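You operate a simulated robot arm through the tools that you are given. There is no shell and no other tool. Be economical: measure what you need, move in short steps, check, and stop when the job is done.

You are at the controls of a simulated robot arm. One attempt, no reset.

JOB
Switch the demagnetiser off, test both blocks next to it and put the magnetised one in the red tray.
Fine: lay each on the pad; magnetised reads over 30 G; the other goes in the blue tray.
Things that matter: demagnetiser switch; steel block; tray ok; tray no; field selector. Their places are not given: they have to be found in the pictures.

Only the result counts: the job must be done as asked and must still hold three seconds after the hand-in. Knocking over, shifting, dropping, spilling or breaking anything else fails it.

ROBOT AND FRAMES
A 7-joint arm with a two-finger parallel gripper, fixed in place. Base frame: the origin is at the foot of the arm, x ahead of it, y to its left, z up; the work surface is at about z = 88. Units: cm, rad, N and s.
With the tool pointing down near the work surface it reaches from about 30 to 70 cm from the base axis. Its first joint turns from -1.152 to 1.152 rad. Payload 1.57 kg.
The tool frame sits at the grasp point between the pads (the TCP): z along the fingers, y along the line on which they close. The tips reach 3 cm beyond it. Largest opening 11 cm; finger width 2.4, thickness 1.2; the body of the gripper, 4.8 by 11.2 cm, starts 7.8 cm behind the TCP.
Orientation is that of the tool frame in the base frame, as a unit quaternion [x, y, z, w]. With the fingers straight down and closing along the base's y, the tool's x points along the base's -x, its y along +y and its z along -z.

CONTROLS
- The arm moves only by the tool send_rows. Its argument "targets" is a list of rows, each a list of 2 entries, a list of its own where there are three numbers: the shift along the base's x, y, z in cm, then the turn, a rotation vector about the base's x, y, z in degrees. In form: [[[x, y, z], [wx, wy, wz]], ...]. A call has 1 to 10 rows; each row shifts and turns the commanded pose from where the row before left it. "claw" is the gripper command, from -1 (fully open) to 1 (shut), values between in proportion, set as the call begins (left out, the last holds). A row lasts 0.2 s, in which the tool goes at most 5 cm and 0.15 rad; a call with a longer step from one row to the next is refused whole, and so is a gripper value outside its range. Where a pose cannot be reached the arm comes as near as it can. A force on the tool above 40 N (or 10 N above the force at the start of the call, whichever is more), or a blocked arm, ends the call early, and 0.2 s more pass. The fingers move at their own pace (about 10.8 cm/s each) and stop on an object; they squeeze with about 29 N. The grip force told is the motor's: it shows also when the fingers shut on nothing. Time passes only in rows, and 0.2 s behind the last, so rows that do not move let the fingers close. The reply holds the time, the measured pose of the TCP, the force on the tool along the base axes, the opening and the grip force, in the units named above and with some noise, and new pictures: "show" is both (left out), scene, wrist or none.
- Cameras (640 x 400 px; columns grow to the right, rows downward): "scene" is fixed at [16.62, -39.04, 141.36]; the picture's right is [0.75, -0.66, 0.00], its down [-0.35, -0.40, -0.84] and it looks along [0.55, 0.64, -0.54] (base axes); focal length 267 px, centre (320, 200). "wrist" rides on the gripper at [7, 1.6, -14.1] in the tool frame; the picture's right is [-0.23, 0.97, 0.00], its down [-0.85, -0.20, -0.48] and it looks along [-0.47, -0.11, 0.88] (tool axes); focal length 222 px, centre (320, 200).
- locate(camera, pixels): for up to 12 pixels [column, row] of the newest picture of that camera ("zoom" is the newest enlarged one), the place [x, y, z] in the base frame of the surface seen there, good to about 0.2 cm, but the place of the scene camera against the robot may be out by one fixed shift of up to 1.2 cm in any direction. No time passes.
- close_up(camera, box): a new picture of the part [left, top, right, bottom] of that camera's present view, enlarged. No time passes.
- close_job(): hands the job in; it is judged then, once.

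Go step by step. Measure first, check grasps and placings, and put right what went wrong. The budget is 80 turns and 170 pictures, counting those below and the enlarged ones. Unless the task says otherwise, let go and move clear before handing in, and close with one line.

The tools are called after "Call:" by a JSON object that holds its "api" and its "payload". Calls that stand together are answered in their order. send_rows: Moves the arm, as the interface text tells. Its arguments: {"type":"object","properties":{"targets":{"type":"array"},"claw":{"type":"number"},"show":{"type":"string","enum":["both","scene","wrist","none"]}},"required":["targets"]} The other tools are called the same way: locate (camera, pixels) gives the place of the surface under pixels of a picture; close_up (camera, box) takes an enlarged picture of a part of a camera's view; close_job () hands the job in.

At the start:

```text
time: 0.0
eef_pos: [46.34, -1.7, 125.53]
orientation: [-0.001, 1.0, 0.001, 0.0]
contact_force: [0.9, 0.3, 0.4]
gripper_width: 11.02
gripper_force: 0.0
```

scene: 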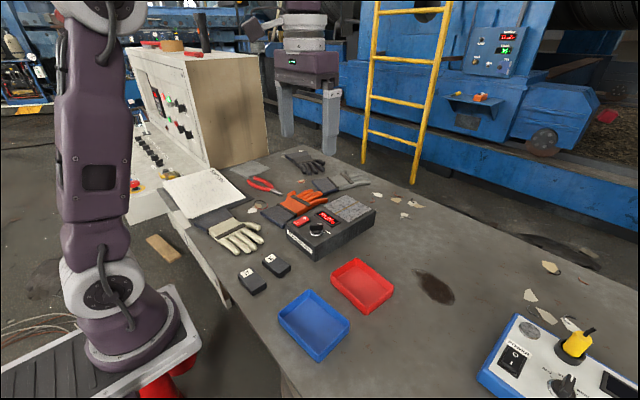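
wrist: 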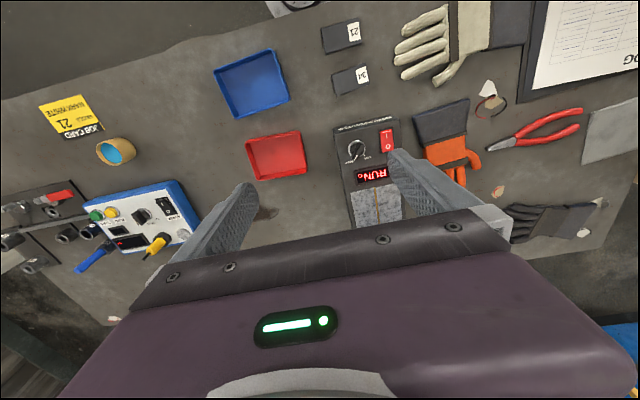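

The pictures show a box with a red rocker, a knob and a "RUN" display around wrist (370,160), two dark blocks at wrist (345,35) and (350,80), and the trays. I'll take enlarged views first.

Call:
{"api": "close_up", "payload": {"camera": "wrist", "box": [310, 90, 430, 240]}}

Call:
{"api": "close_up", "payload": {"camera": "scene", "box": [220, 180, 400, 300]}}

Call:
{"api": "close_up", "payload": {"camera": "scene", "box": [470, 280, 640, 400]}}

Call:
{"api": "locate", "payload": {"camera": "wrist", "pixels": [[340, 38], [350, 80], [387, 140], [357, 150], [372, 175], [375, 205], [252, 84], [276, 156], [336, 130], [396, 118], [353, 225]]}}

```text
2.67 times, centred on (370, 165) of wrist
```

zoom: 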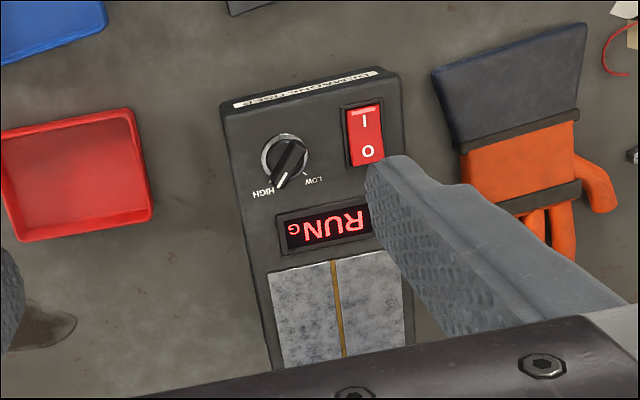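

```text
3.33 times, centred on (310, 240) of scene
```

zoom: 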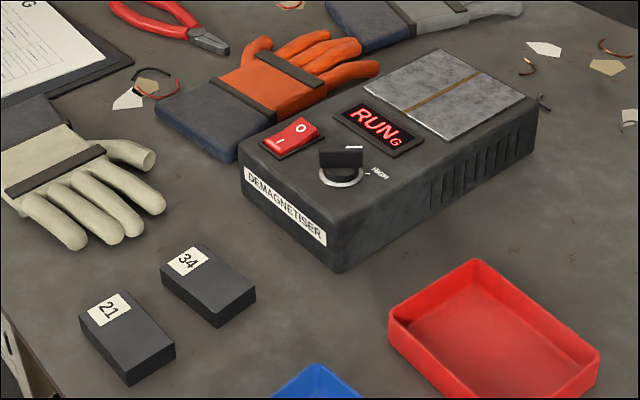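

```text
3.33 times, centred on (555, 340) of scene
```

zoom: 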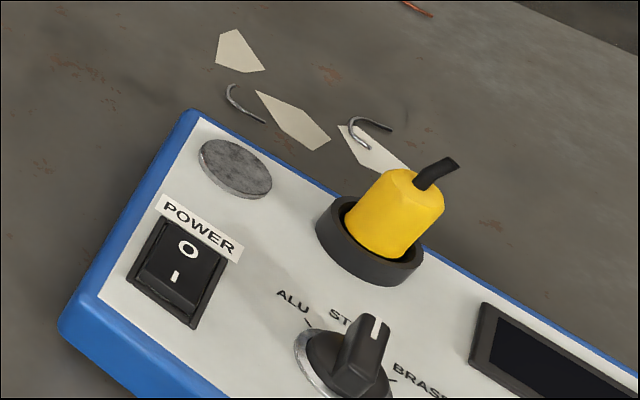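

```text
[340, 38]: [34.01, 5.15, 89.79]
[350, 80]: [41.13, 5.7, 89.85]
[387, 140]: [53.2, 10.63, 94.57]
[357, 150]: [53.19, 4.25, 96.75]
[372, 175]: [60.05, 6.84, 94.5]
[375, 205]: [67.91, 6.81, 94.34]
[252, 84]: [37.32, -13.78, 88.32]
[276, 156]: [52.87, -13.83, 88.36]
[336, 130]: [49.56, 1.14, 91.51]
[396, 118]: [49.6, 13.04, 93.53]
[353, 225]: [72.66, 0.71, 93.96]
```

The display reads RUN and the rocker has I (near side) and O (far side). I'll take an enlarged view of the rocker and blocks to get exact places.

Call:
{"api": "close_up", "payload": {"camera": "wrist", "box": [310, 10, 410, 100]}}

Call:
{"api": "close_up", "payload": {"camera": "wrist", "box": [360, 115, 410, 165]}}

Call:
{"api": "locate", "payload": {"camera": "wrist", "pixels": [[380, 130], [386, 131], [393, 130], [381, 141], [387, 146], [394, 141], [384, 152], [390, 152], [387, 135]]}}

```text
4.44 times, centred on (360, 55) of wrist
```

zoom: 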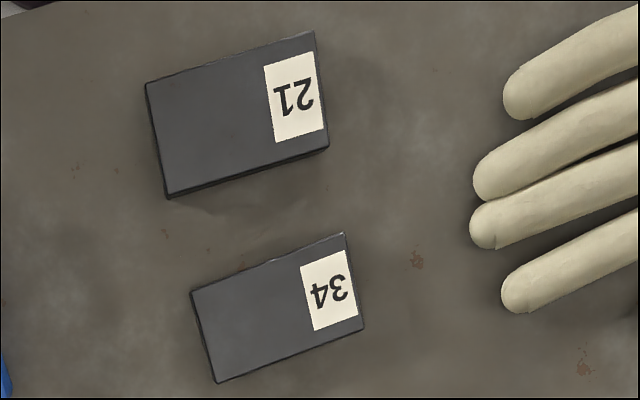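

```text
8.00 times, centred on (385, 140) of wrist
```

zoom: 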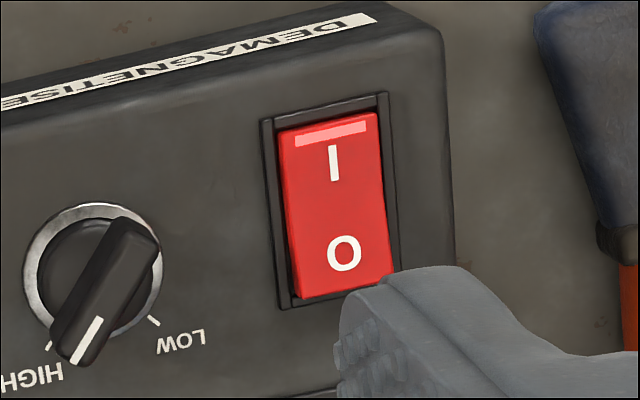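

```text
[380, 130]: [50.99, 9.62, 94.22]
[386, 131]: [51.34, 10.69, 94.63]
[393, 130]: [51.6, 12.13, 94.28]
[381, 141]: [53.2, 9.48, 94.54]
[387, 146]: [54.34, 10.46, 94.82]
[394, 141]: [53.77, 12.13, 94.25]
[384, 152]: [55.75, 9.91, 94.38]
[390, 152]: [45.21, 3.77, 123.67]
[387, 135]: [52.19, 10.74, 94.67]
```

The rocker runs along x from about 51 to 55.5 at y≈10.7, with the O end raised (z 94.8 at wrist (387,146)). I'll shut the fingers and go above the O end.

Call:
{"api": "send_rows", "payload": {"claw": 1, "targets": [[[1.4, 2.05, -2], [0, 0, 0]], [[1.4, 2.05, -3.9], [0, 0, 0]], [[1.4, 2.05, -3.9], [0, 0, 0]], [[1.4, 2.05, -3.9], [0, 0, 0]], [[1.4, 2.05, -3.9], [0, 0, 0]], [[1.4, 2.05, -3.9], [0, 0, 0]], [[0, 0, 0], [0, 0, 0]]]}}

```text
time: 1.6
eef_pos: [54.82, 10.62, 103.79]
orientation: [0.0, 1.0, 0.001, 0.0]
contact_force: [-0.3, 1.4, -0.4]
gripper_width: 0.0
gripper_force: 21.3
```

scene: 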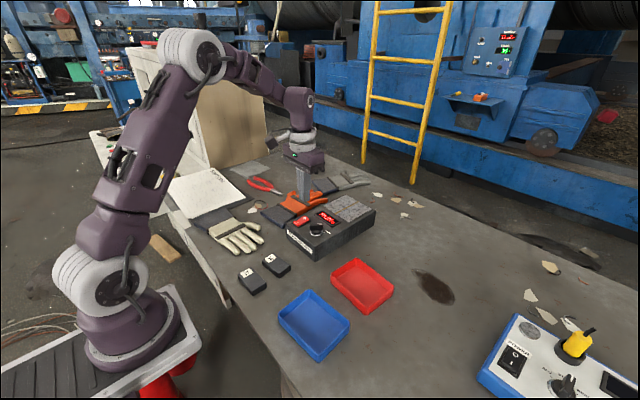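
wrist: 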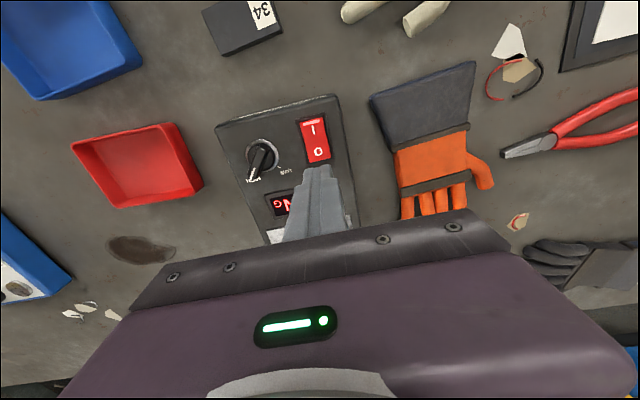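

Call:
{"api": "locate", "payload": {"camera": "wrist", "pixels": [[313, 130], [316, 140], [318, 151], [306, 155], [331, 152], [320, 160], [303, 125], [322, 125], [317, 170]]}}

Call:
{"api": "close_up", "payload": {"camera": "wrist", "box": [230, 90, 370, 240]}}

```text
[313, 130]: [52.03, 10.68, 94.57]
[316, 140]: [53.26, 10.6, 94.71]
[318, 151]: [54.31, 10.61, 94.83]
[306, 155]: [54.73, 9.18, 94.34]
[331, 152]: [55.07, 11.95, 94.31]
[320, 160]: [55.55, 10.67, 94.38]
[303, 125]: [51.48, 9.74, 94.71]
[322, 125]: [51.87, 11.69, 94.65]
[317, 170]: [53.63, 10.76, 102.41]
```

```text
2.67 times, centred on (300, 165) of wrist
```

zoom: 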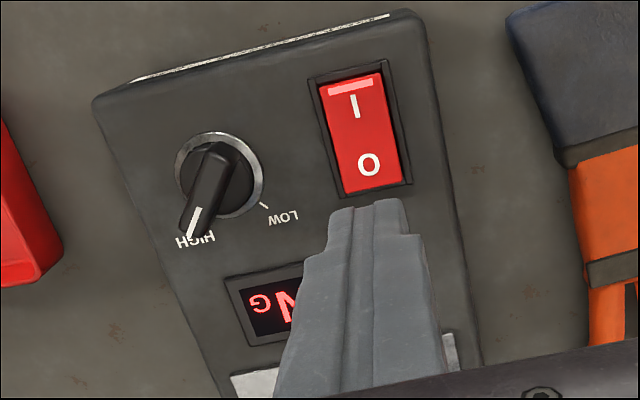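

The rocker's O end tops out at about (54.5, 10.6, 94.8). I'll come down onto it with short steps.

Call:
{"api": "send_rows", "payload": {"targets": [[[-0.2, 0.1, -2.5], [0, 0, 0]], [[0, 0, -2], [0, 0, 0]], [[0, 0, -0.8], [0, 0, 0]], [[0, 0, -0.4], [0, 0, 0]], [[0, 0, -0.3], [0, 0, 0]], [[0, 0, -0.3], [0, 0, 0]], [[0, 0, -0.3], [0, 0, 0]], [[0, 0, -0.3], [0, 0, 0]]]}}

```text
time: 3.2
eef_pos: [54.68, 10.79, 97.9]
orientation: [-0.002, 1.0, 0.0, 0.003]
contact_force: [-2.2, -0.7, 8.0]
gripper_width: 0.0
gripper_force: 21.3
stopped in row 8: the force on the tool passed its limit (the readings are from after the stop); the commanded pose is now the measured one
```

scene: 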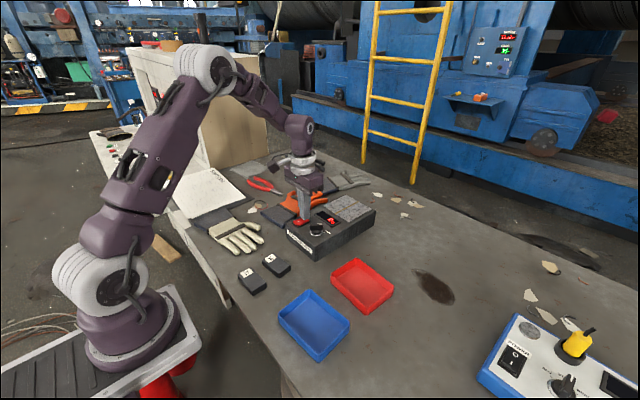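
wrist: 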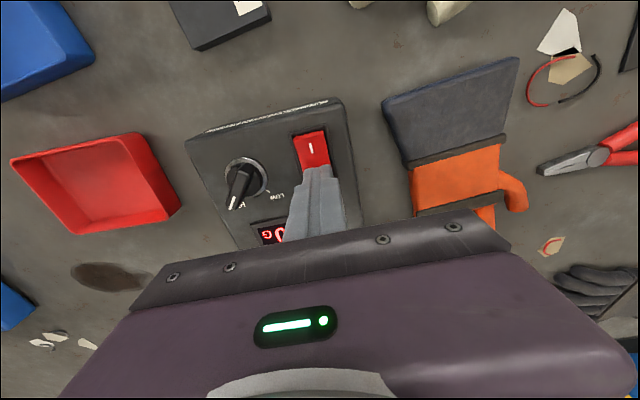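

The display now shows "0 G" instead of RUN. I'll rise, and check the switch and display from above.

Call:
{"api": "send_rows", "payload": {"targets": [[[0, 0, 3], [0, 0, 0]], [[-3, -1, 4], [0, 0, 0]], [[-3.5, -1.5, 3], [0, 0, 0]], [[-3.5, -1.5, 3], [0, 0, 0]]], "show": "wrist"}}

Call:
{"api": "close_up", "payload": {"camera": "wrist", "box": [200, 50, 500, 240]}}

Call:
{"api": "close_up", "payload": {"camera": "scene", "box": [280, 180, 390, 270]}}

```text
refused: row 2 steps farther than a row can; nothing moved
```

```text
2.11 times, centred on (350, 145) of wrist
```

zoom: 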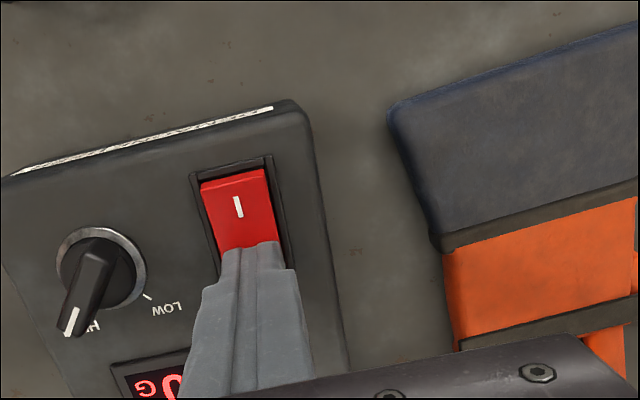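

```text
4.44 times, centred on (335, 225) of scene
```

zoom: 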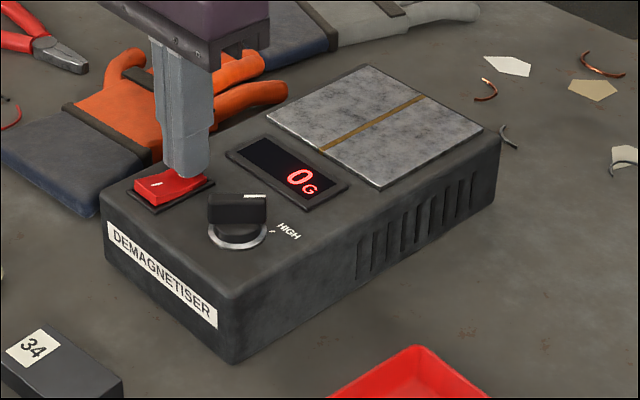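

The first rise was refused for step length, so nothing moved; the switch is clearly over. I'll rise in smaller steps and go back over the blocks with the fingers open.

Call:
{"api": "send_rows", "payload": {"targets": [[[0, 0, 3], [0, 0, 0]], [[-1, 0, 4], [0, 0, 0]], [[-3.5, -1.3, 3], [0, 0, 0]], [[-3.5, -1.3, 2.5], [0, 0, 0]], [[-3.5, -1.3, 2.5], [0, 0, 0]], [[-3.5, -1.3, 0], [0, 0, 0]], [[0, 0, 0], [0, 0, 0]]]}}

Call:
{"api": "send_rows", "payload": {"claw": -0.3, "targets": [[[0, 0, 0], [0, 0, 0]], [[0, 0, 0], [0, 0, 0]]], "show": "wrist"}}

```text
time: 4.8
eef_pos: [39.72, 5.4, 112.99]
orientation: [-0.001, 1.0, -0.001, 0.003]
contact_force: [0.3, -0.2, -0.1]
gripper_width: 0.0
gripper_force: 21.3
```

scene: 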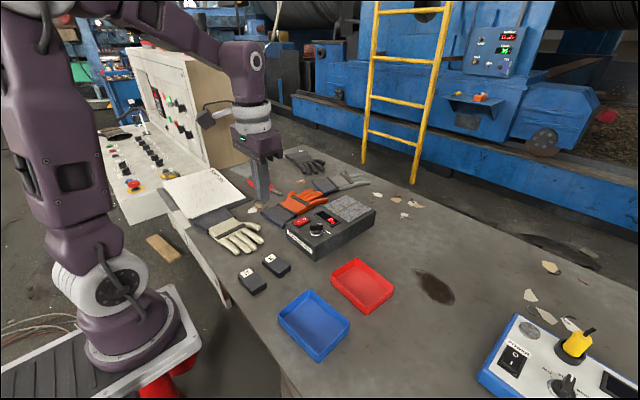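
wrist: 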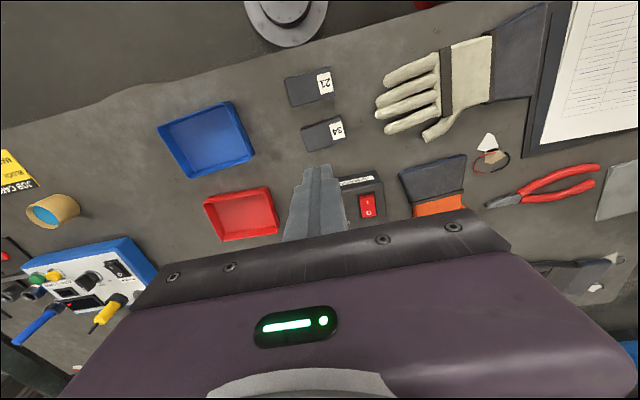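

```text
time: 5.4
eef_pos: [39.84, 5.34, 112.87]
orientation: [0.0, 1.0, 0.0, 0.003]
contact_force: [0.3, -0.5, 1.2]
gripper_width: 7.15
gripper_force: 0.0
```

wrist: 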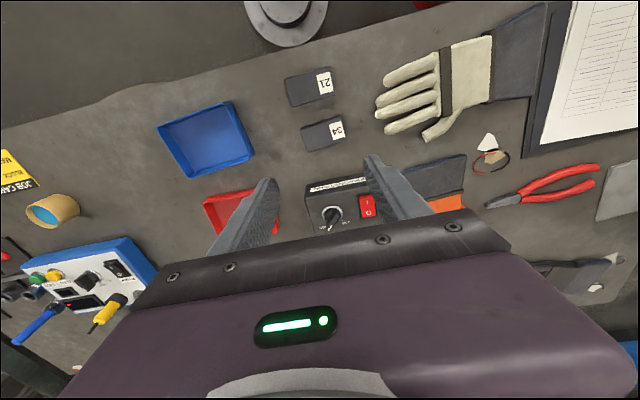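

Both blocks are in view at wrist (310,88) and (323,133). I'll zoom and locate their corners.

Call:
{"api": "close_up", "payload": {"camera": "wrist", "box": [270, 55, 370, 160]}}

```text
3.81 times, centred on (320, 108) of wrist
```

zoom: 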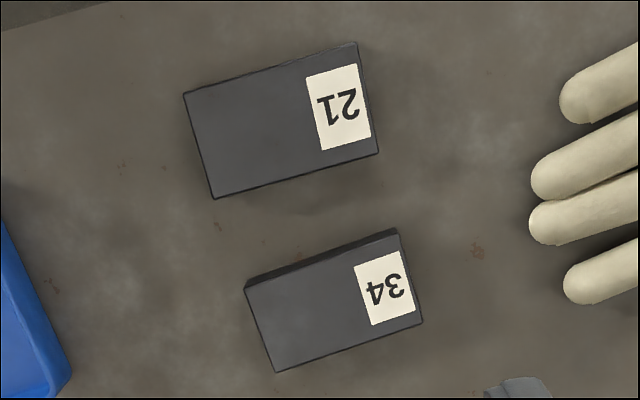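

Call:
{"api": "locate", "payload": {"camera": "zoom", "pixels": [[186, 96], [213, 194], [376, 151], [355, 46], [281, 120], [248, 292], [276, 369], [420, 319], [399, 238], [334, 303]]}}

Call:
{"api": "locate", "payload": {"camera": "wrist", "pixels": [[208, 203], [269, 188], [240, 215], [160, 127], [234, 103], [253, 155], [186, 175], [205, 138]]}}

```text
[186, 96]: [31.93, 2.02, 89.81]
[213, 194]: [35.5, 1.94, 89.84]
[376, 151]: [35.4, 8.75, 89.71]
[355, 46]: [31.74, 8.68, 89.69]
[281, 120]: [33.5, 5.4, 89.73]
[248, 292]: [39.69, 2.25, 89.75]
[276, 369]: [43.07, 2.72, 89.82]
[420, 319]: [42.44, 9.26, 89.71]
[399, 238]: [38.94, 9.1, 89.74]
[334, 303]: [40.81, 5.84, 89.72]
```

```text
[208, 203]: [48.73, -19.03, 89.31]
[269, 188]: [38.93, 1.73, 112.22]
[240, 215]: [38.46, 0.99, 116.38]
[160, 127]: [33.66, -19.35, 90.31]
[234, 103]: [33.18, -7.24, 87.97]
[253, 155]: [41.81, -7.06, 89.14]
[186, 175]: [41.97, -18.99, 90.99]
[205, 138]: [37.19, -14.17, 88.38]
```

Block 34 is centred at (41.0, 5.85), 6.7 long along y with about +6° yaw, and its top is at 89.75. I'll take it along its length: turn 6°, open to 8.6, and come down to just above it.

Call:
{"api": "send_rows", "payload": {"claw": -0.56, "targets": [[[0.3, 0.1, -4], [0, 0, 3]], [[0.3, 0.1, -4], [0, 0, 3]], [[0.3, 0.1, -4], [0, 0, 0]], [[0.2, 0.2, -3.9], [0, 0, 0]], [[0, 0, 0], [0, 0, 0]]]}}

```text
time: 6.6
eef_pos: [40.7, 5.93, 97.0]
orientation: [-0.053, 0.999, 0.001, 0.001]
contact_force: [0.5, 0.5, 0.5]
gripper_width: 8.58
gripper_force: 0.0
```

scene: 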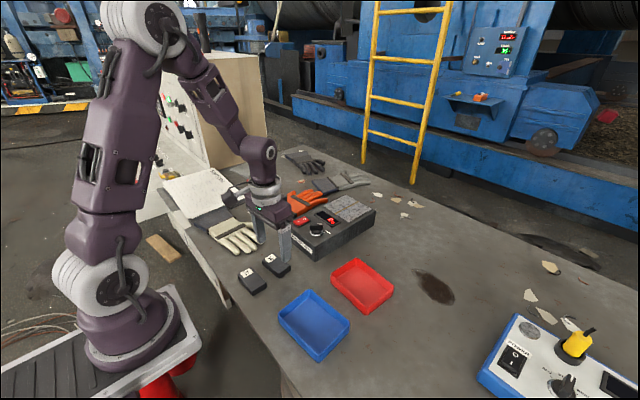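
wrist: 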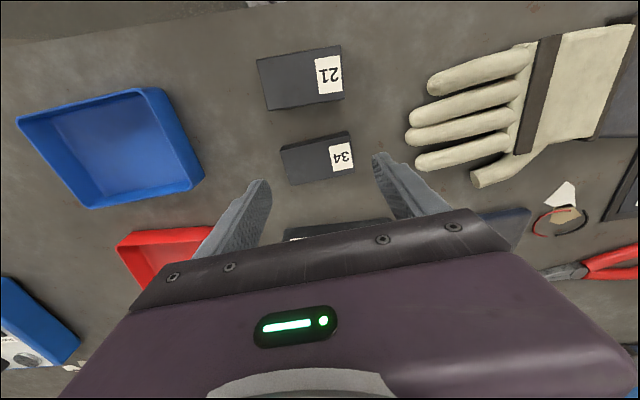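

Call:
{"api": "locate", "payload": {"camera": "wrist", "pixels": [[283, 152], [349, 134], [291, 183], [354, 172], [318, 160]]}}

```text
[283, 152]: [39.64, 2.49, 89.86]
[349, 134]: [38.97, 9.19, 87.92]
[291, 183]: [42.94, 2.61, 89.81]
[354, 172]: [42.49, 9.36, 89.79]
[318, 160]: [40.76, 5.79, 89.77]
```

Block 34's centre checks at (41.0, 5.9). I'll come straight down to TCP z 91.4 and close.

Call:
{"api": "send_rows", "payload": {"targets": [[[0.3, 0, -2.5], [0, 0, 0]], [[0, 0, -2], [0, 0, 0]], [[0, 0, -1.1], [0, 0, 0]], [[0, 0, 0], [0, 0, 0]]], "show": "none"}}

Call:
{"api": "send_rows", "payload": {"claw": 1, "targets": [[[0, 0, 0], [0, 0, 0]], [[0, 0, 0], [0, 0, 0]], [[0, 0, 0], [0, 0, 0]]]}}

```text
time: 7.6
eef_pos: [41.15, 5.85, 91.33]
orientation: [-0.053, 0.999, 0.0, 0.002]
contact_force: [-0.3, -0.1, 0.3]
gripper_width: 8.56
gripper_force: 0.0
```

```text
time: 8.4
eef_pos: [41.01, 6.03, 91.27]
orientation: [-0.052, 0.999, 0.0, 0.003]
contact_force: [-1.2, -0.8, 0.8]
gripper_width: 6.97
gripper_force: 29.1
```

scene: 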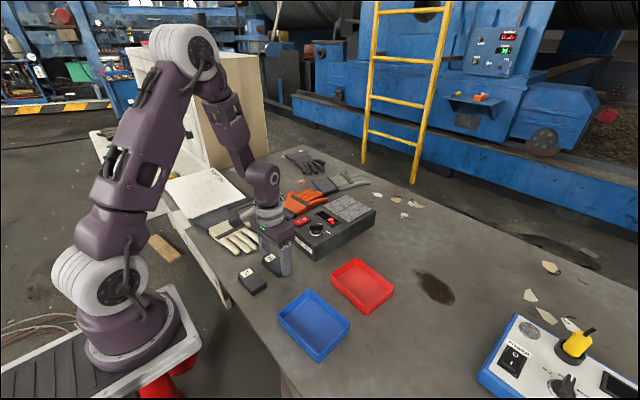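
wrist: 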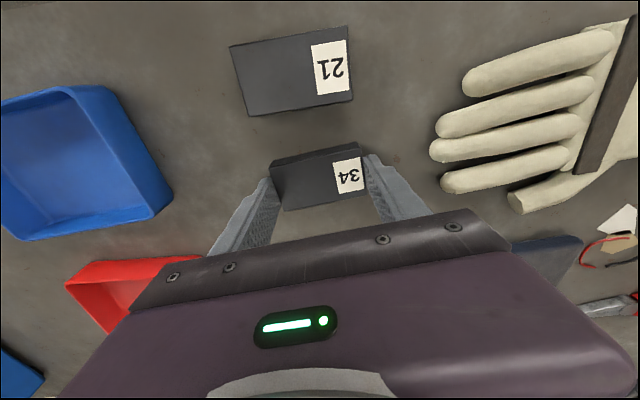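

Block 34 is gripped (6.97 cm, 29 N). I'll lift it and meanwhile locate the test pad's corners in the scene view (about (323,205), (346,195), (372,209), (348,222)).

Call:
{"api": "send_rows", "payload": {"targets": [[[0, 0, 3], [0, 0, 0]], [[0, 0, 4], [0, 0, 0]], [[0, 0, 4], [0, 0, 0]], [[1, 0, 4], [0, 0, -3]], [[1, 0, 0], [0, 0, -3]], [[0, 0, 0], [0, 0, 0]]]}}

Call:
{"api": "locate", "payload": {"camera": "scene", "pixels": [[325, 205], [346, 197], [369, 209], [348, 220], [347, 208], [337, 212], [357, 202], [303, 219]]}}

Call:
{"api": "close_up", "payload": {"camera": "scene", "box": [280, 180, 390, 270]}}

```text
time: 9.8
eef_pos: [43.18, 5.94, 106.3]
orientation: [0.001, 1.0, 0.0, 0.002]
contact_force: [-0.1, 0.2, -4.3]
gripper_width: 6.95
gripper_force: 28.7
```

scene: 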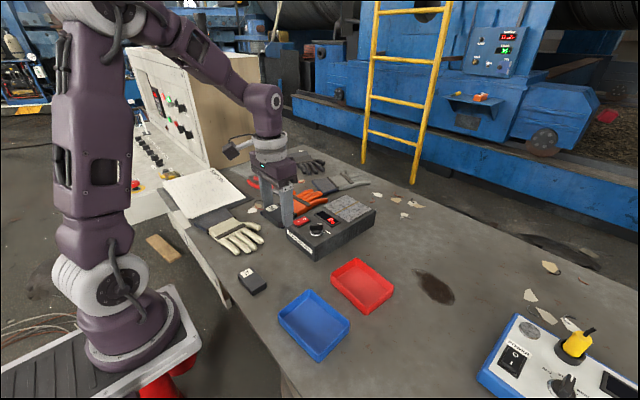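
wrist: 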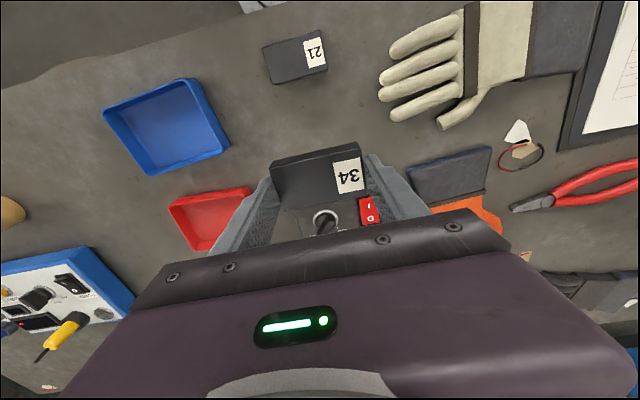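

```text
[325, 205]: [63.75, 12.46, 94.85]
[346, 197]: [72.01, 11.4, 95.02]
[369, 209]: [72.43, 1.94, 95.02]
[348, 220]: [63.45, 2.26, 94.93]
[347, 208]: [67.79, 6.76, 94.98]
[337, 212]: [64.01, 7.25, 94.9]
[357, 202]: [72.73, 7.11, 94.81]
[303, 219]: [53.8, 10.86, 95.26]
```

```text
4.44 times, centred on (335, 225) of scene
```

zoom: 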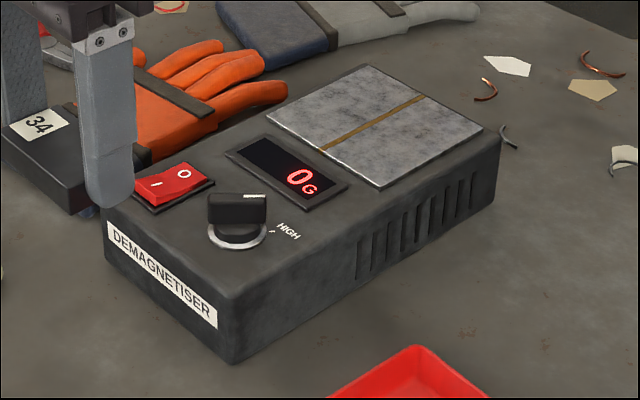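

The display reads 0 G and is off; pad centre is about (67.8, 6.9), surface about 94.35. I'll carry block 34 over the pad and lower to just above it.

Call:
{"api": "send_rows", "payload": {"targets": [[[3, 0.1, 0], [0, 0, 0]], [[4.2, 0.2, 0], [0, 0, 0]], [[4.2, 0.2, 0], [0, 0, 0]], [[4.2, 0.2, 0], [0, 0, 0]], [[4.2, 0.2, 0], [0, 0, 0]], [[4.3, 0.1, 0], [0, 0, 0]], [[0, 0, -3], [0, 0, 0]], [[0, 0, -3], [0, 0, 0]], [[0, 0, 0], [0, 0, 0]]]}}

Call:
{"api": "close_up", "payload": {"camera": "scene", "box": [280, 180, 390, 270]}}

```text
time: 11.8
eef_pos: [66.04, 6.91, 100.28]
orientation: [0.0, 1.0, 0.0, 0.002]
contact_force: [-1.1, -0.4, -4.7]
gripper_width: 6.97
gripper_force: 28.8
out of reach, approached as far as the arm can: row 6
```

scene: 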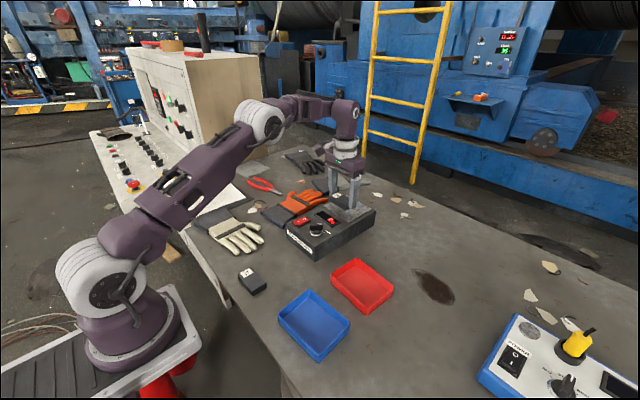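
wrist: 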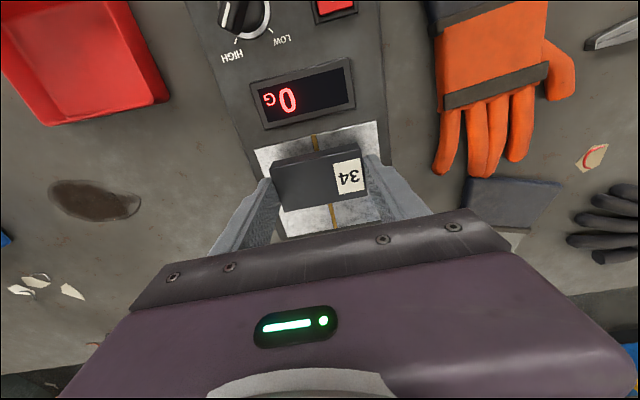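

```text
4.44 times, centred on (335, 225) of scene
```

zoom: 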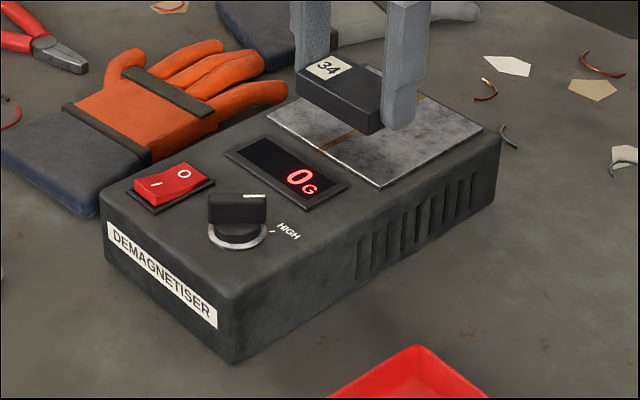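

The arm stopped at x 66, which still puts block 34 fully over the pad (pad from 63.5). I'll lower it onto the pad gently.

Call:
{"api": "send_rows", "payload": {"targets": [[[0.7, 0, -1.5], [0, 0, 0]], [[0, 0, -0.8], [0, 0, 0]], [[0, 0, -0.3], [0, 0, 0]], [[0, 0, 0], [0, 0, 0]]]}}

Call:
{"api": "close_up", "payload": {"camera": "scene", "box": [280, 180, 390, 270]}}

```text
time: 12.8
eef_pos: [66.74, 7.0, 97.56]
orientation: [-0.001, 1.0, 0.002, 0.002]
contact_force: [-2.3, 0.1, 1.4]
gripper_width: 6.96
gripper_force: 28.6
```

scene: 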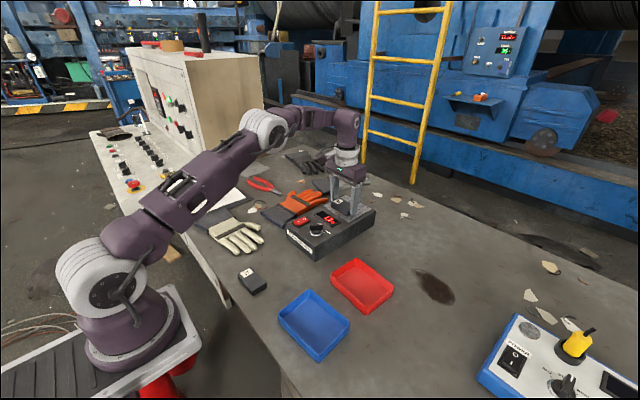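
wrist: 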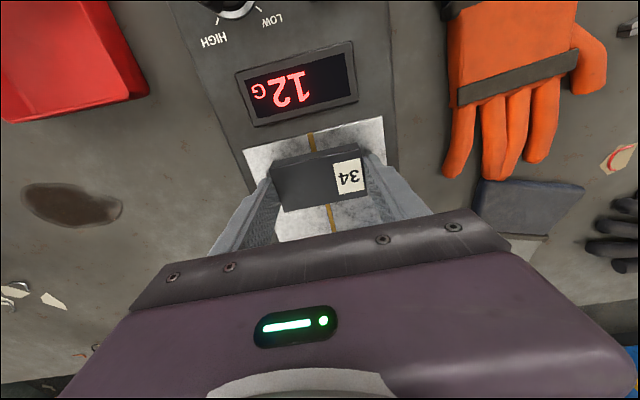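

```text
4.44 times, centred on (335, 225) of scene
```

zoom: 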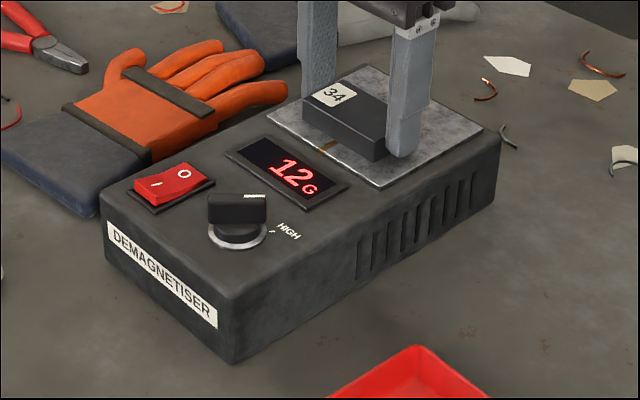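

It reads 12 G while held. I'll open to let it lie free and read the settled value.

Call:
{"api": "send_rows", "payload": {"claw": -0.5, "targets": [[[0, 0, 0], [0, 0, 0]], [[0, 0, 0], [0, 0, 0]], [[0, 0, 0], [0, 0, 0]], [[0, 0, 0], [0, 0, 0]], [[0, 0, 0], [0, 0, 0]], [[0, 0, 0], [0, 0, 0]], [[0, 0, 0], [0, 0, 0]], [[0, 0, 0], [0, 0, 0]]], "show": "wrist"}}

Call:
{"api": "close_up", "payload": {"camera": "scene", "box": [280, 180, 390, 270]}}

```text
time: 14.6
eef_pos: [66.81, 6.98, 97.63]
orientation: [0.0, 1.0, 0.0, 0.003]
contact_force: [0.2, 0.3, 1.5]
gripper_width: 8.23
gripper_force: 0.1
```

wrist: 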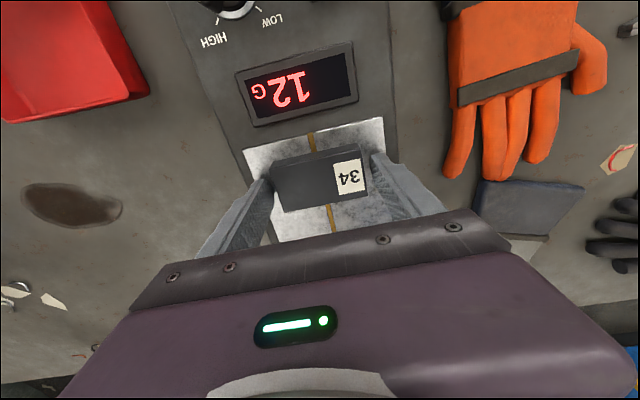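

```text
4.44 times, centred on (335, 225) of scene
```

zoom: 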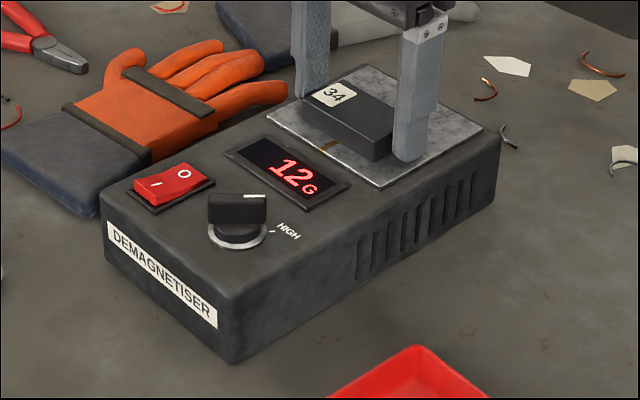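

Block 34 reads a steady 12 G, so it isn't magnetised and goes in the blue tray. I'll regrip it, lift, and carry it towards the blue tray.

Call:
{"api": "send_rows", "payload": {"claw": 1, "targets": [[[0, 0, 0], [0, 0, 0]], [[0, 0, 0], [0, 0, 0]], [[0, 0, 0], [0, 0, 0]], [[0, 0, 2], [0, 0, 0]], [[0, 0, 4], [0, 0, 0]], [[-1, 0, 3.5], [0, 0, 0]], [[-3.5, -2, 0], [0, 0, 0]], [[-4, -2.7, 0], [0, 0, 0]], [[-4, -2.7, 0], [0, 0, 0]], [[-4, -2.7, 0], [0, 0, 0]]], "show": "none"}}

Call:
{"api": "send_rows", "payload": {"targets": [[[-4, -2.7, 0], [0, 0, 0]], [[-4, -2.7, 0], [0, 0, 0]], [[-3.5, -2.5, 0], [0, 0, 0]], [[-1.4, -2.1, 0], [0, 0, 0]], [[0, 0, 0], [0, 0, 0]]]}}

```text
time: 16.8
eef_pos: [50.19, -3.04, 107.1]
orientation: [0.0, 1.0, 0.001, 0.003]
contact_force: [-0.5, 0.2, -4.4]
gripper_width: 6.98
gripper_force: 28.8
```

```text
time: 18.0
eef_pos: [37.33, -12.99, 107.14]
orientation: [0.0, 1.0, 0.0, 0.003]
contact_force: [-0.2, 0.3, -3.7]
gripper_width: 7.01
gripper_force: 29.2
```

scene: 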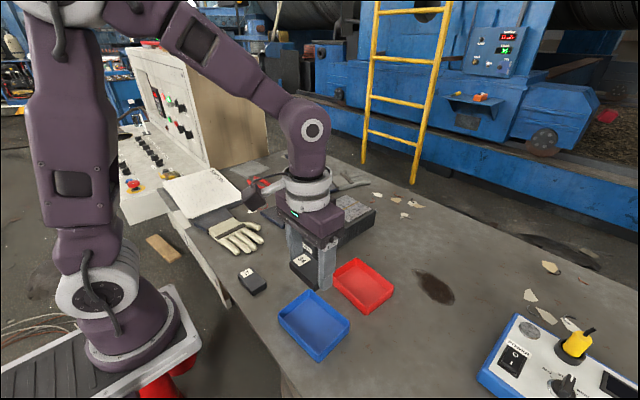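
wrist: 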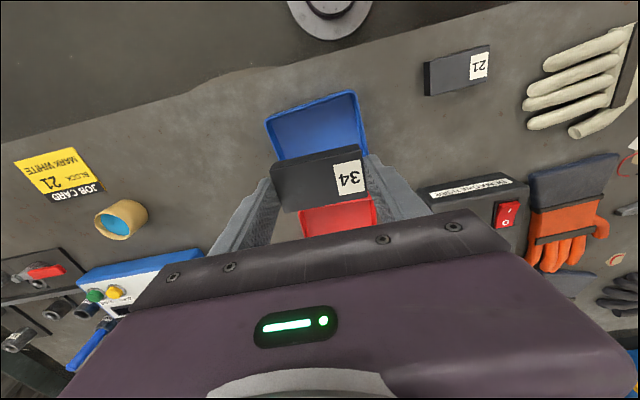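

Call:
{"api": "locate", "payload": {"camera": "wrist", "pixels": [[267, 122], [354, 91], [277, 117], [348, 96], [369, 152], [358, 147], [283, 155], [275, 153], [320, 130]]}}

Call:
{"api": "locate", "payload": {"camera": "scene", "pixels": [[278, 313], [308, 290], [350, 320], [320, 360], [313, 322], [250, 282]]}}

Call:
{"api": "close_up", "payload": {"camera": "wrist", "box": [240, 70, 400, 240]}}

```text
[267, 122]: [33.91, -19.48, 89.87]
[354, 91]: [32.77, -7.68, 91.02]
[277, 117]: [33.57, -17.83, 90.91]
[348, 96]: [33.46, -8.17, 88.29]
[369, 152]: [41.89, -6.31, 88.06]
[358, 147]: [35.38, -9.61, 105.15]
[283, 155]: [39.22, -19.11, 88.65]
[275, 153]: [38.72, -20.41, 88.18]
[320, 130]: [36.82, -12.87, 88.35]
```

```text
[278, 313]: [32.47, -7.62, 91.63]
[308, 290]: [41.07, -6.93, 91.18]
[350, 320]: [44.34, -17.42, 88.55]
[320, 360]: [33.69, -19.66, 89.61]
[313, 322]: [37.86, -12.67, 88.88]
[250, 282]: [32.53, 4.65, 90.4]
```

```text
2.35 times, centred on (320, 155) of wrist
```

zoom: 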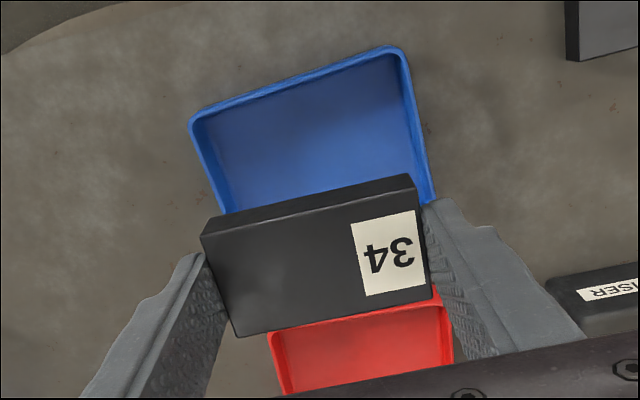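

Blue tray: about 12 cm along y by 8.7 along x, centred (37.5, -13.2), floor 88.35, rim 91. I'll turn 3° with it and lower to just above the rim to check.

Call:
{"api": "send_rows", "payload": {"targets": [[[0.1, -0.2, -4], [0, 0, 3]], [[0, 0, -4], [0, 0, 0]], [[0, 0, -3.6], [0, 0, 0]], [[0, 0, 0], [0, 0, 0]]]}}

Call:
{"api": "close_up", "payload": {"camera": "scene", "box": [250, 240, 410, 370]}}

```text
time: 19.0
eef_pos: [37.52, -13.34, 95.5]
orientation: [-0.026, 1.0, 0.002, 0.002]
contact_force: [0.0, 0.5, -3.3]
gripper_width: 6.98
gripper_force: 29.1
```

scene: 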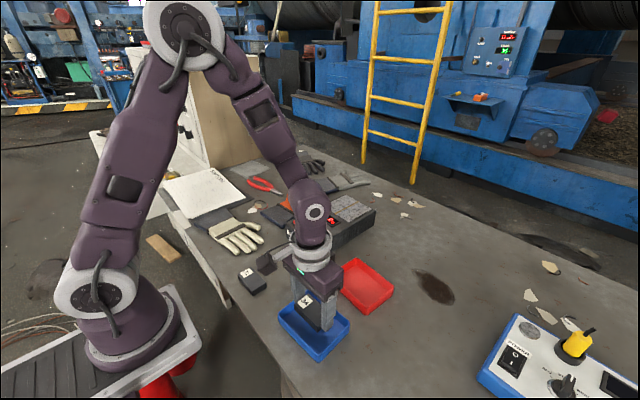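
wrist: 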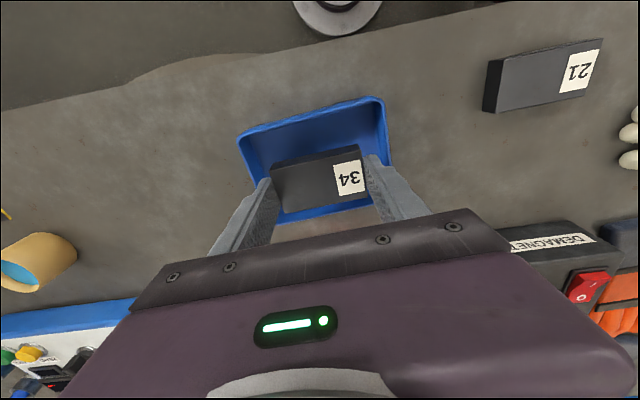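

```text
3.08 times, centred on (330, 305) of scene
```

zoom: 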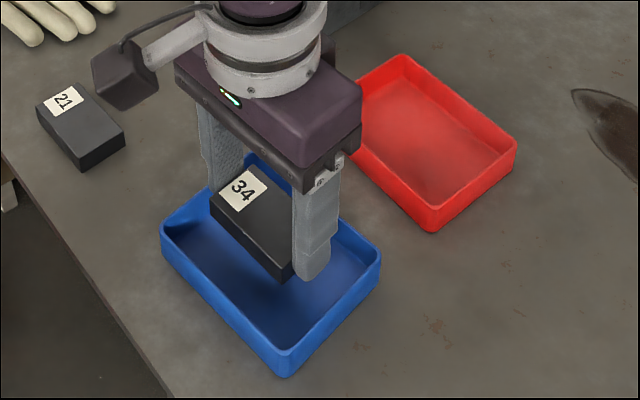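

Call:
{"api": "locate", "payload": {"camera": "wrist", "pixels": [[241, 139], [256, 130], [362, 100], [383, 100], [383, 130], [389, 155], [246, 160], [281, 220], [368, 204]]}}

```text
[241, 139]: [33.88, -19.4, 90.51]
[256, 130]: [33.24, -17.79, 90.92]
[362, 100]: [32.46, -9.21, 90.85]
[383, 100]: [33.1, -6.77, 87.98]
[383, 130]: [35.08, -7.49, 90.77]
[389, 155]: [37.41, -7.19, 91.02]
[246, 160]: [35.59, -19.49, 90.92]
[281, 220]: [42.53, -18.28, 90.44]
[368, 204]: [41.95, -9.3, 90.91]
```

The tray is centred at (37.5, -13.4) and the tool is right over it. I'll lower 3.7 cm and open slightly.

Call:
{"api": "send_rows", "payload": {"targets": [[[0, 0, -1.5], [0, 0, 0]], [[0, 0, -1.5], [0, 0, 0]], [[0, 0, -0.5], [0, 0, 0]], [[0, 0, -0.2], [0, 0, 0]], [[0, 0, 0], [0, 0, 0]]], "show": "wrist"}}

```text
time: 20.2
eef_pos: [37.36, -13.32, 91.9]
orientation: [-0.026, 1.0, -0.001, 0.003]
contact_force: [0.0, -1.3, -4.0]
gripper_width: 6.95
gripper_force: 28.4
```

wrist: 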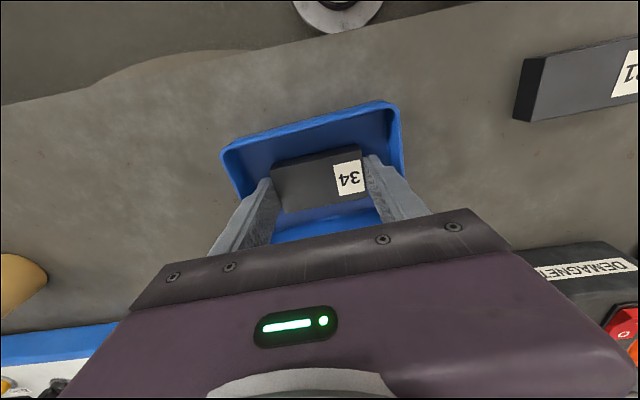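

Still hanging free (-4 N along z), a few millimetres above the floor. I'll lower a touch more until it rests, then open to 7.7.

Call:
{"api": "send_rows", "payload": {"targets": [[[0, 0, -0.15], [0, 0, 0]], [[0, 0, -0.15], [0, 0, 0]], [[0, 0, 0], [0, 0, 0]]], "show": "none"}}

Call:
{"api": "send_rows", "payload": {"claw": -0.4, "targets": [[[0, 0, 0], [0, 0, 0]], [[0, 0, 0], [0, 0, 0]]], "show": "none"}}

Call:
{"api": "send_rows", "payload": {"targets": [[[0, 0, 1.5], [0, 0, 0]], [[0, 0, 3], [0, 0, 0]], [[0, 0, 4], [0, 0, 0]], [[0, 0, 4], [0, 0, 0]], [[0, 0, 0], [0, 0, 0]]]}}

```text
time: 21.0
eef_pos: [37.38, -13.29, 91.67]
orientation: [-0.026, 1.0, 0.001, 0.003]
contact_force: [-3.6, 0.9, 24.3]
gripper_width: 6.99
gripper_force: 28.5
```

```text
time: 21.6
eef_pos: [37.42, -13.26, 91.56]
orientation: [-0.026, 1.0, -0.001, 0.003]
contact_force: [0.0, 0.2, 0.0]
gripper_width: 7.72
gripper_force: 0.0
```

```text
time: 22.8
eef_pos: [37.55, -13.26, 104.19]
orientation: [-0.026, 1.0, 0.001, 0.003]
contact_force: [0.7, 0.1, -1.0]
gripper_width: 7.72
gripper_force: 0.0
```

scene: 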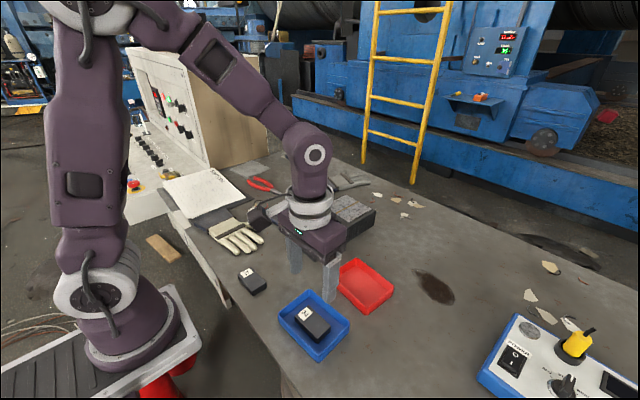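
wrist: 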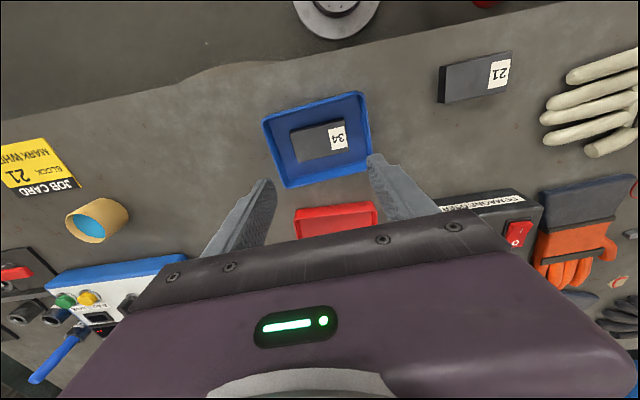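

Block 34 lies in the blue tray. Next I'll go over block 21 at about (33.65, 5.35).

Call:
{"api": "send_rows", "payload": {"claw": -0.56, "targets": [[[-0.8, 3.7, 0], [0, 0, -2]], [[-0.8, 3.7, 0], [0, 0, 0]], [[-0.8, 3.7, 0], [0, 0, 0]], [[-0.8, 3.7, 0], [0, 0, 0]], [[-0.7, 3.8, 0], [0, 0, 0]], [[0, 0, -4], [0, 0, 0]], [[0, 0, -3], [0, 0, 0]], [[0, 0, 0], [0, 0, 0]]], "show": "wrist"}}

```text
time: 24.6
eef_pos: [33.68, 5.31, 97.04]
orientation: [-0.009, 1.0, 0.0, 0.002]
contact_force: [0.4, -0.1, 0.1]
gripper_width: 8.58
gripper_force: 0.1
```

wrist: 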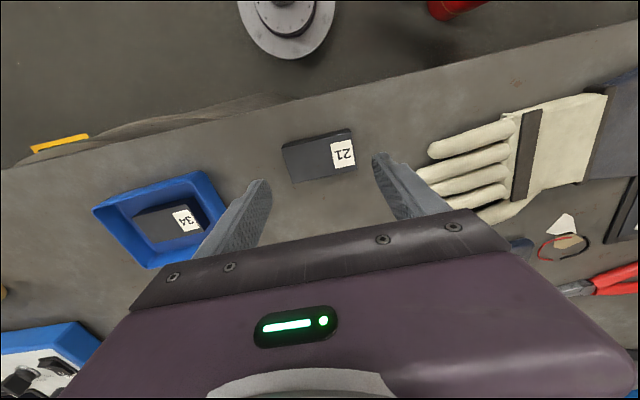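

Call:
{"api": "locate", "payload": {"camera": "wrist", "pixels": [[284, 150], [349, 133], [291, 181], [356, 168], [320, 160], [423, 173], [434, 153]]}}

```text
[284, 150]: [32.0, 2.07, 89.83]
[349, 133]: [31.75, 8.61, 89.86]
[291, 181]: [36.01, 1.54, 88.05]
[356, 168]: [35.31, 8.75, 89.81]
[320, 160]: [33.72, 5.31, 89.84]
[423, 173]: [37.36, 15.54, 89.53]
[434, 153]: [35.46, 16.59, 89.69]
```

Block 21's centre matches at (33.65, 5.35) and the glove is well clear. I'll descend and close.

Call:
{"api": "send_rows", "payload": {"targets": [[[0, 0, -2.5], [0, 0, 0]], [[0, 0, -2], [0, 0, 0]], [[0, 0, -1.1], [0, 0, 0]], [[0, 0, 0], [0, 0, 0]]], "show": "none"}}

Call:
{"api": "send_rows", "payload": {"claw": 1, "targets": [[[0, 0, 0], [0, 0, 0]], [[0, 0, 0], [0, 0, 0]], [[0, 0, 0], [0, 0, 0]]], "show": "wrist"}}

```text
time: 25.6
eef_pos: [33.53, 5.29, 91.38]
orientation: [-0.009, 1.0, 0.0, 0.002]
contact_force: [-0.6, -0.5, 0.2]
gripper_width: 8.59
gripper_force: 0.2
```

```text
time: 26.4
eef_pos: [33.45, 5.25, 91.44]
orientation: [-0.009, 1.0, -0.001, 0.003]
contact_force: [-0.4, 0.0, 0.1]
gripper_width: 6.97
gripper_force: 29.0
```

wrist: 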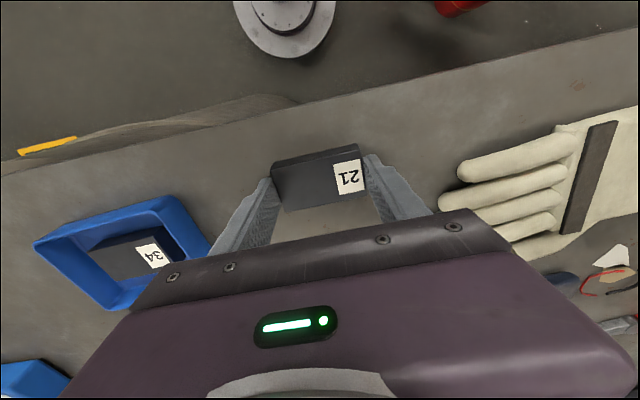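

Block 21 is gripped at 6.97. I'll lift and carry it over the pad to (66, 7).

Call:
{"api": "send_rows", "payload": {"targets": [[[0, 0, 3], [0, 0, -1]], [[0, 0, 4], [0, 0, 0]], [[0, 0, 4], [0, 0, 0]], [[1, 0, 4], [0, 0, 0]], [[4.2, 0.2, 0], [0, 0, 0]], [[4.2, 0.2, 0], [0, 0, 0]], [[4.2, 0.2, 0], [0, 0, 0]], [[4.2, 0.2, 0], [0, 0, 0]], [[4.2, 0.2, 0], [0, 0, 0]]], "show": "none"}}

Call:
{"api": "send_rows", "payload": {"targets": [[[4.2, 0.2, 0], [0, 0, 0]], [[4.2, 0.2, -1], [0, 0, 0]], [[2.4, 0.2, -2], [0, 0, 0]], [[0, 0, -2.5], [0, 0, 0]], [[0, 0, 0], [0, 0, 0]]]}}

```text
time: 28.4
eef_pos: [55.47, 6.16, 106.48]
orientation: [0.0, 1.0, 0.0, 0.002]
contact_force: [1.1, 0.4, -3.6]
gripper_width: 6.96
gripper_force: 29.1
```

```text
time: 29.6
eef_pos: [66.37, 6.86, 100.77]
orientation: [0.0, 1.0, 0.0, 0.002]
contact_force: [0.0, 0.8, -3.1]
gripper_width: 6.97
gripper_force: 28.8
```

scene: 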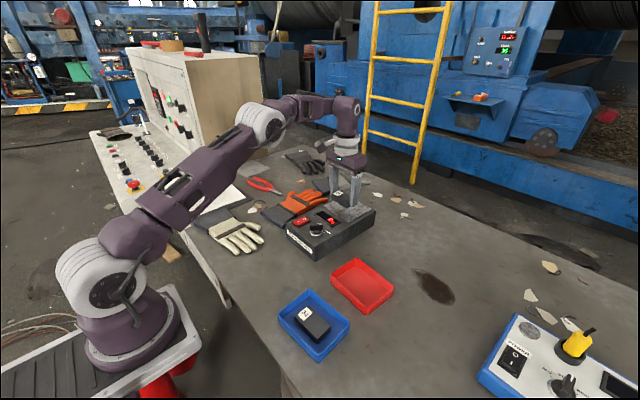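
wrist: 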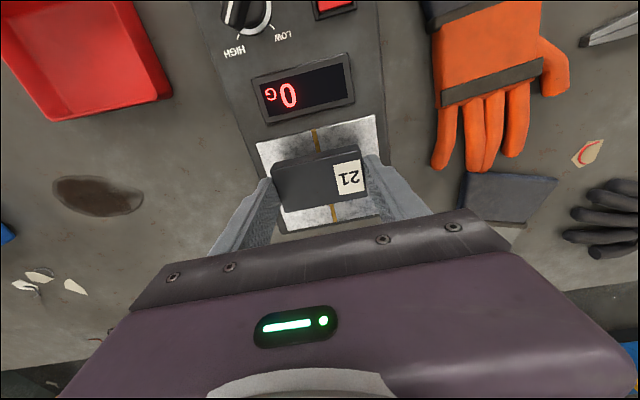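

Over the pad, reading 0 G. I'll lower to z≈97.7 and let it lie there.

Call:
{"api": "send_rows", "payload": {"targets": [[[0.3, 0, -1.5], [0, 0, 0]], [[0, 0, -1], [0, 0, 0]], [[0, 0, -0.3], [0, 0, 0]], [[0, 0, -0.2], [0, 0, 0]], [[0, 0, 0], [0, 0, 0]]], "show": "none"}}

Call:
{"api": "send_rows", "payload": {"claw": -0.5, "targets": [[[0, 0, 0], [0, 0, 0]], [[0, 0, 0], [0, 0, 0]], [[0, 0, 0], [0, 0, 0]], [[0, 0, 0], [0, 0, 0]], [[0, 0, 0], [0, 0, 0]], [[0, 0, 0], [0, 0, 0]]], "show": "wrist"}}

Call:
{"api": "close_up", "payload": {"camera": "scene", "box": [280, 180, 390, 270]}}

```text
time: 30.8
eef_pos: [66.61, 6.76, 97.89]
orientation: [0.0, 1.0, 0.001, 0.002]
contact_force: [-0.3, 0.3, -3.8]
gripper_width: 6.98
gripper_force: 29.1
```

```text
time: 32.2
eef_pos: [66.49, 6.88, 98.01]
orientation: [-0.001, 1.0, 0.0, 0.003]
contact_force: [0.5, 0.5, -0.1]
gripper_width: 8.23
gripper_force: 0.1
```

wrist: 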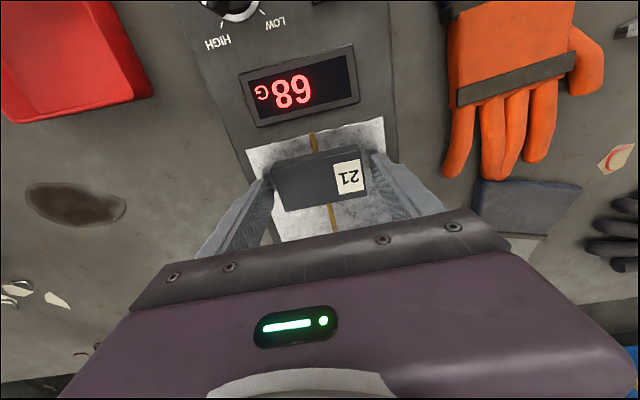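

```text
4.44 times, centred on (335, 225) of scene
```

zoom: 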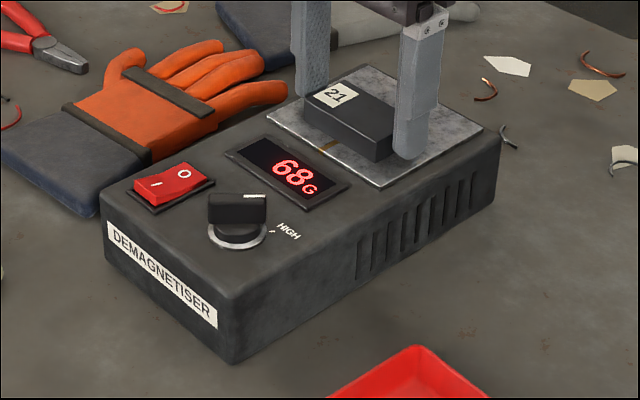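

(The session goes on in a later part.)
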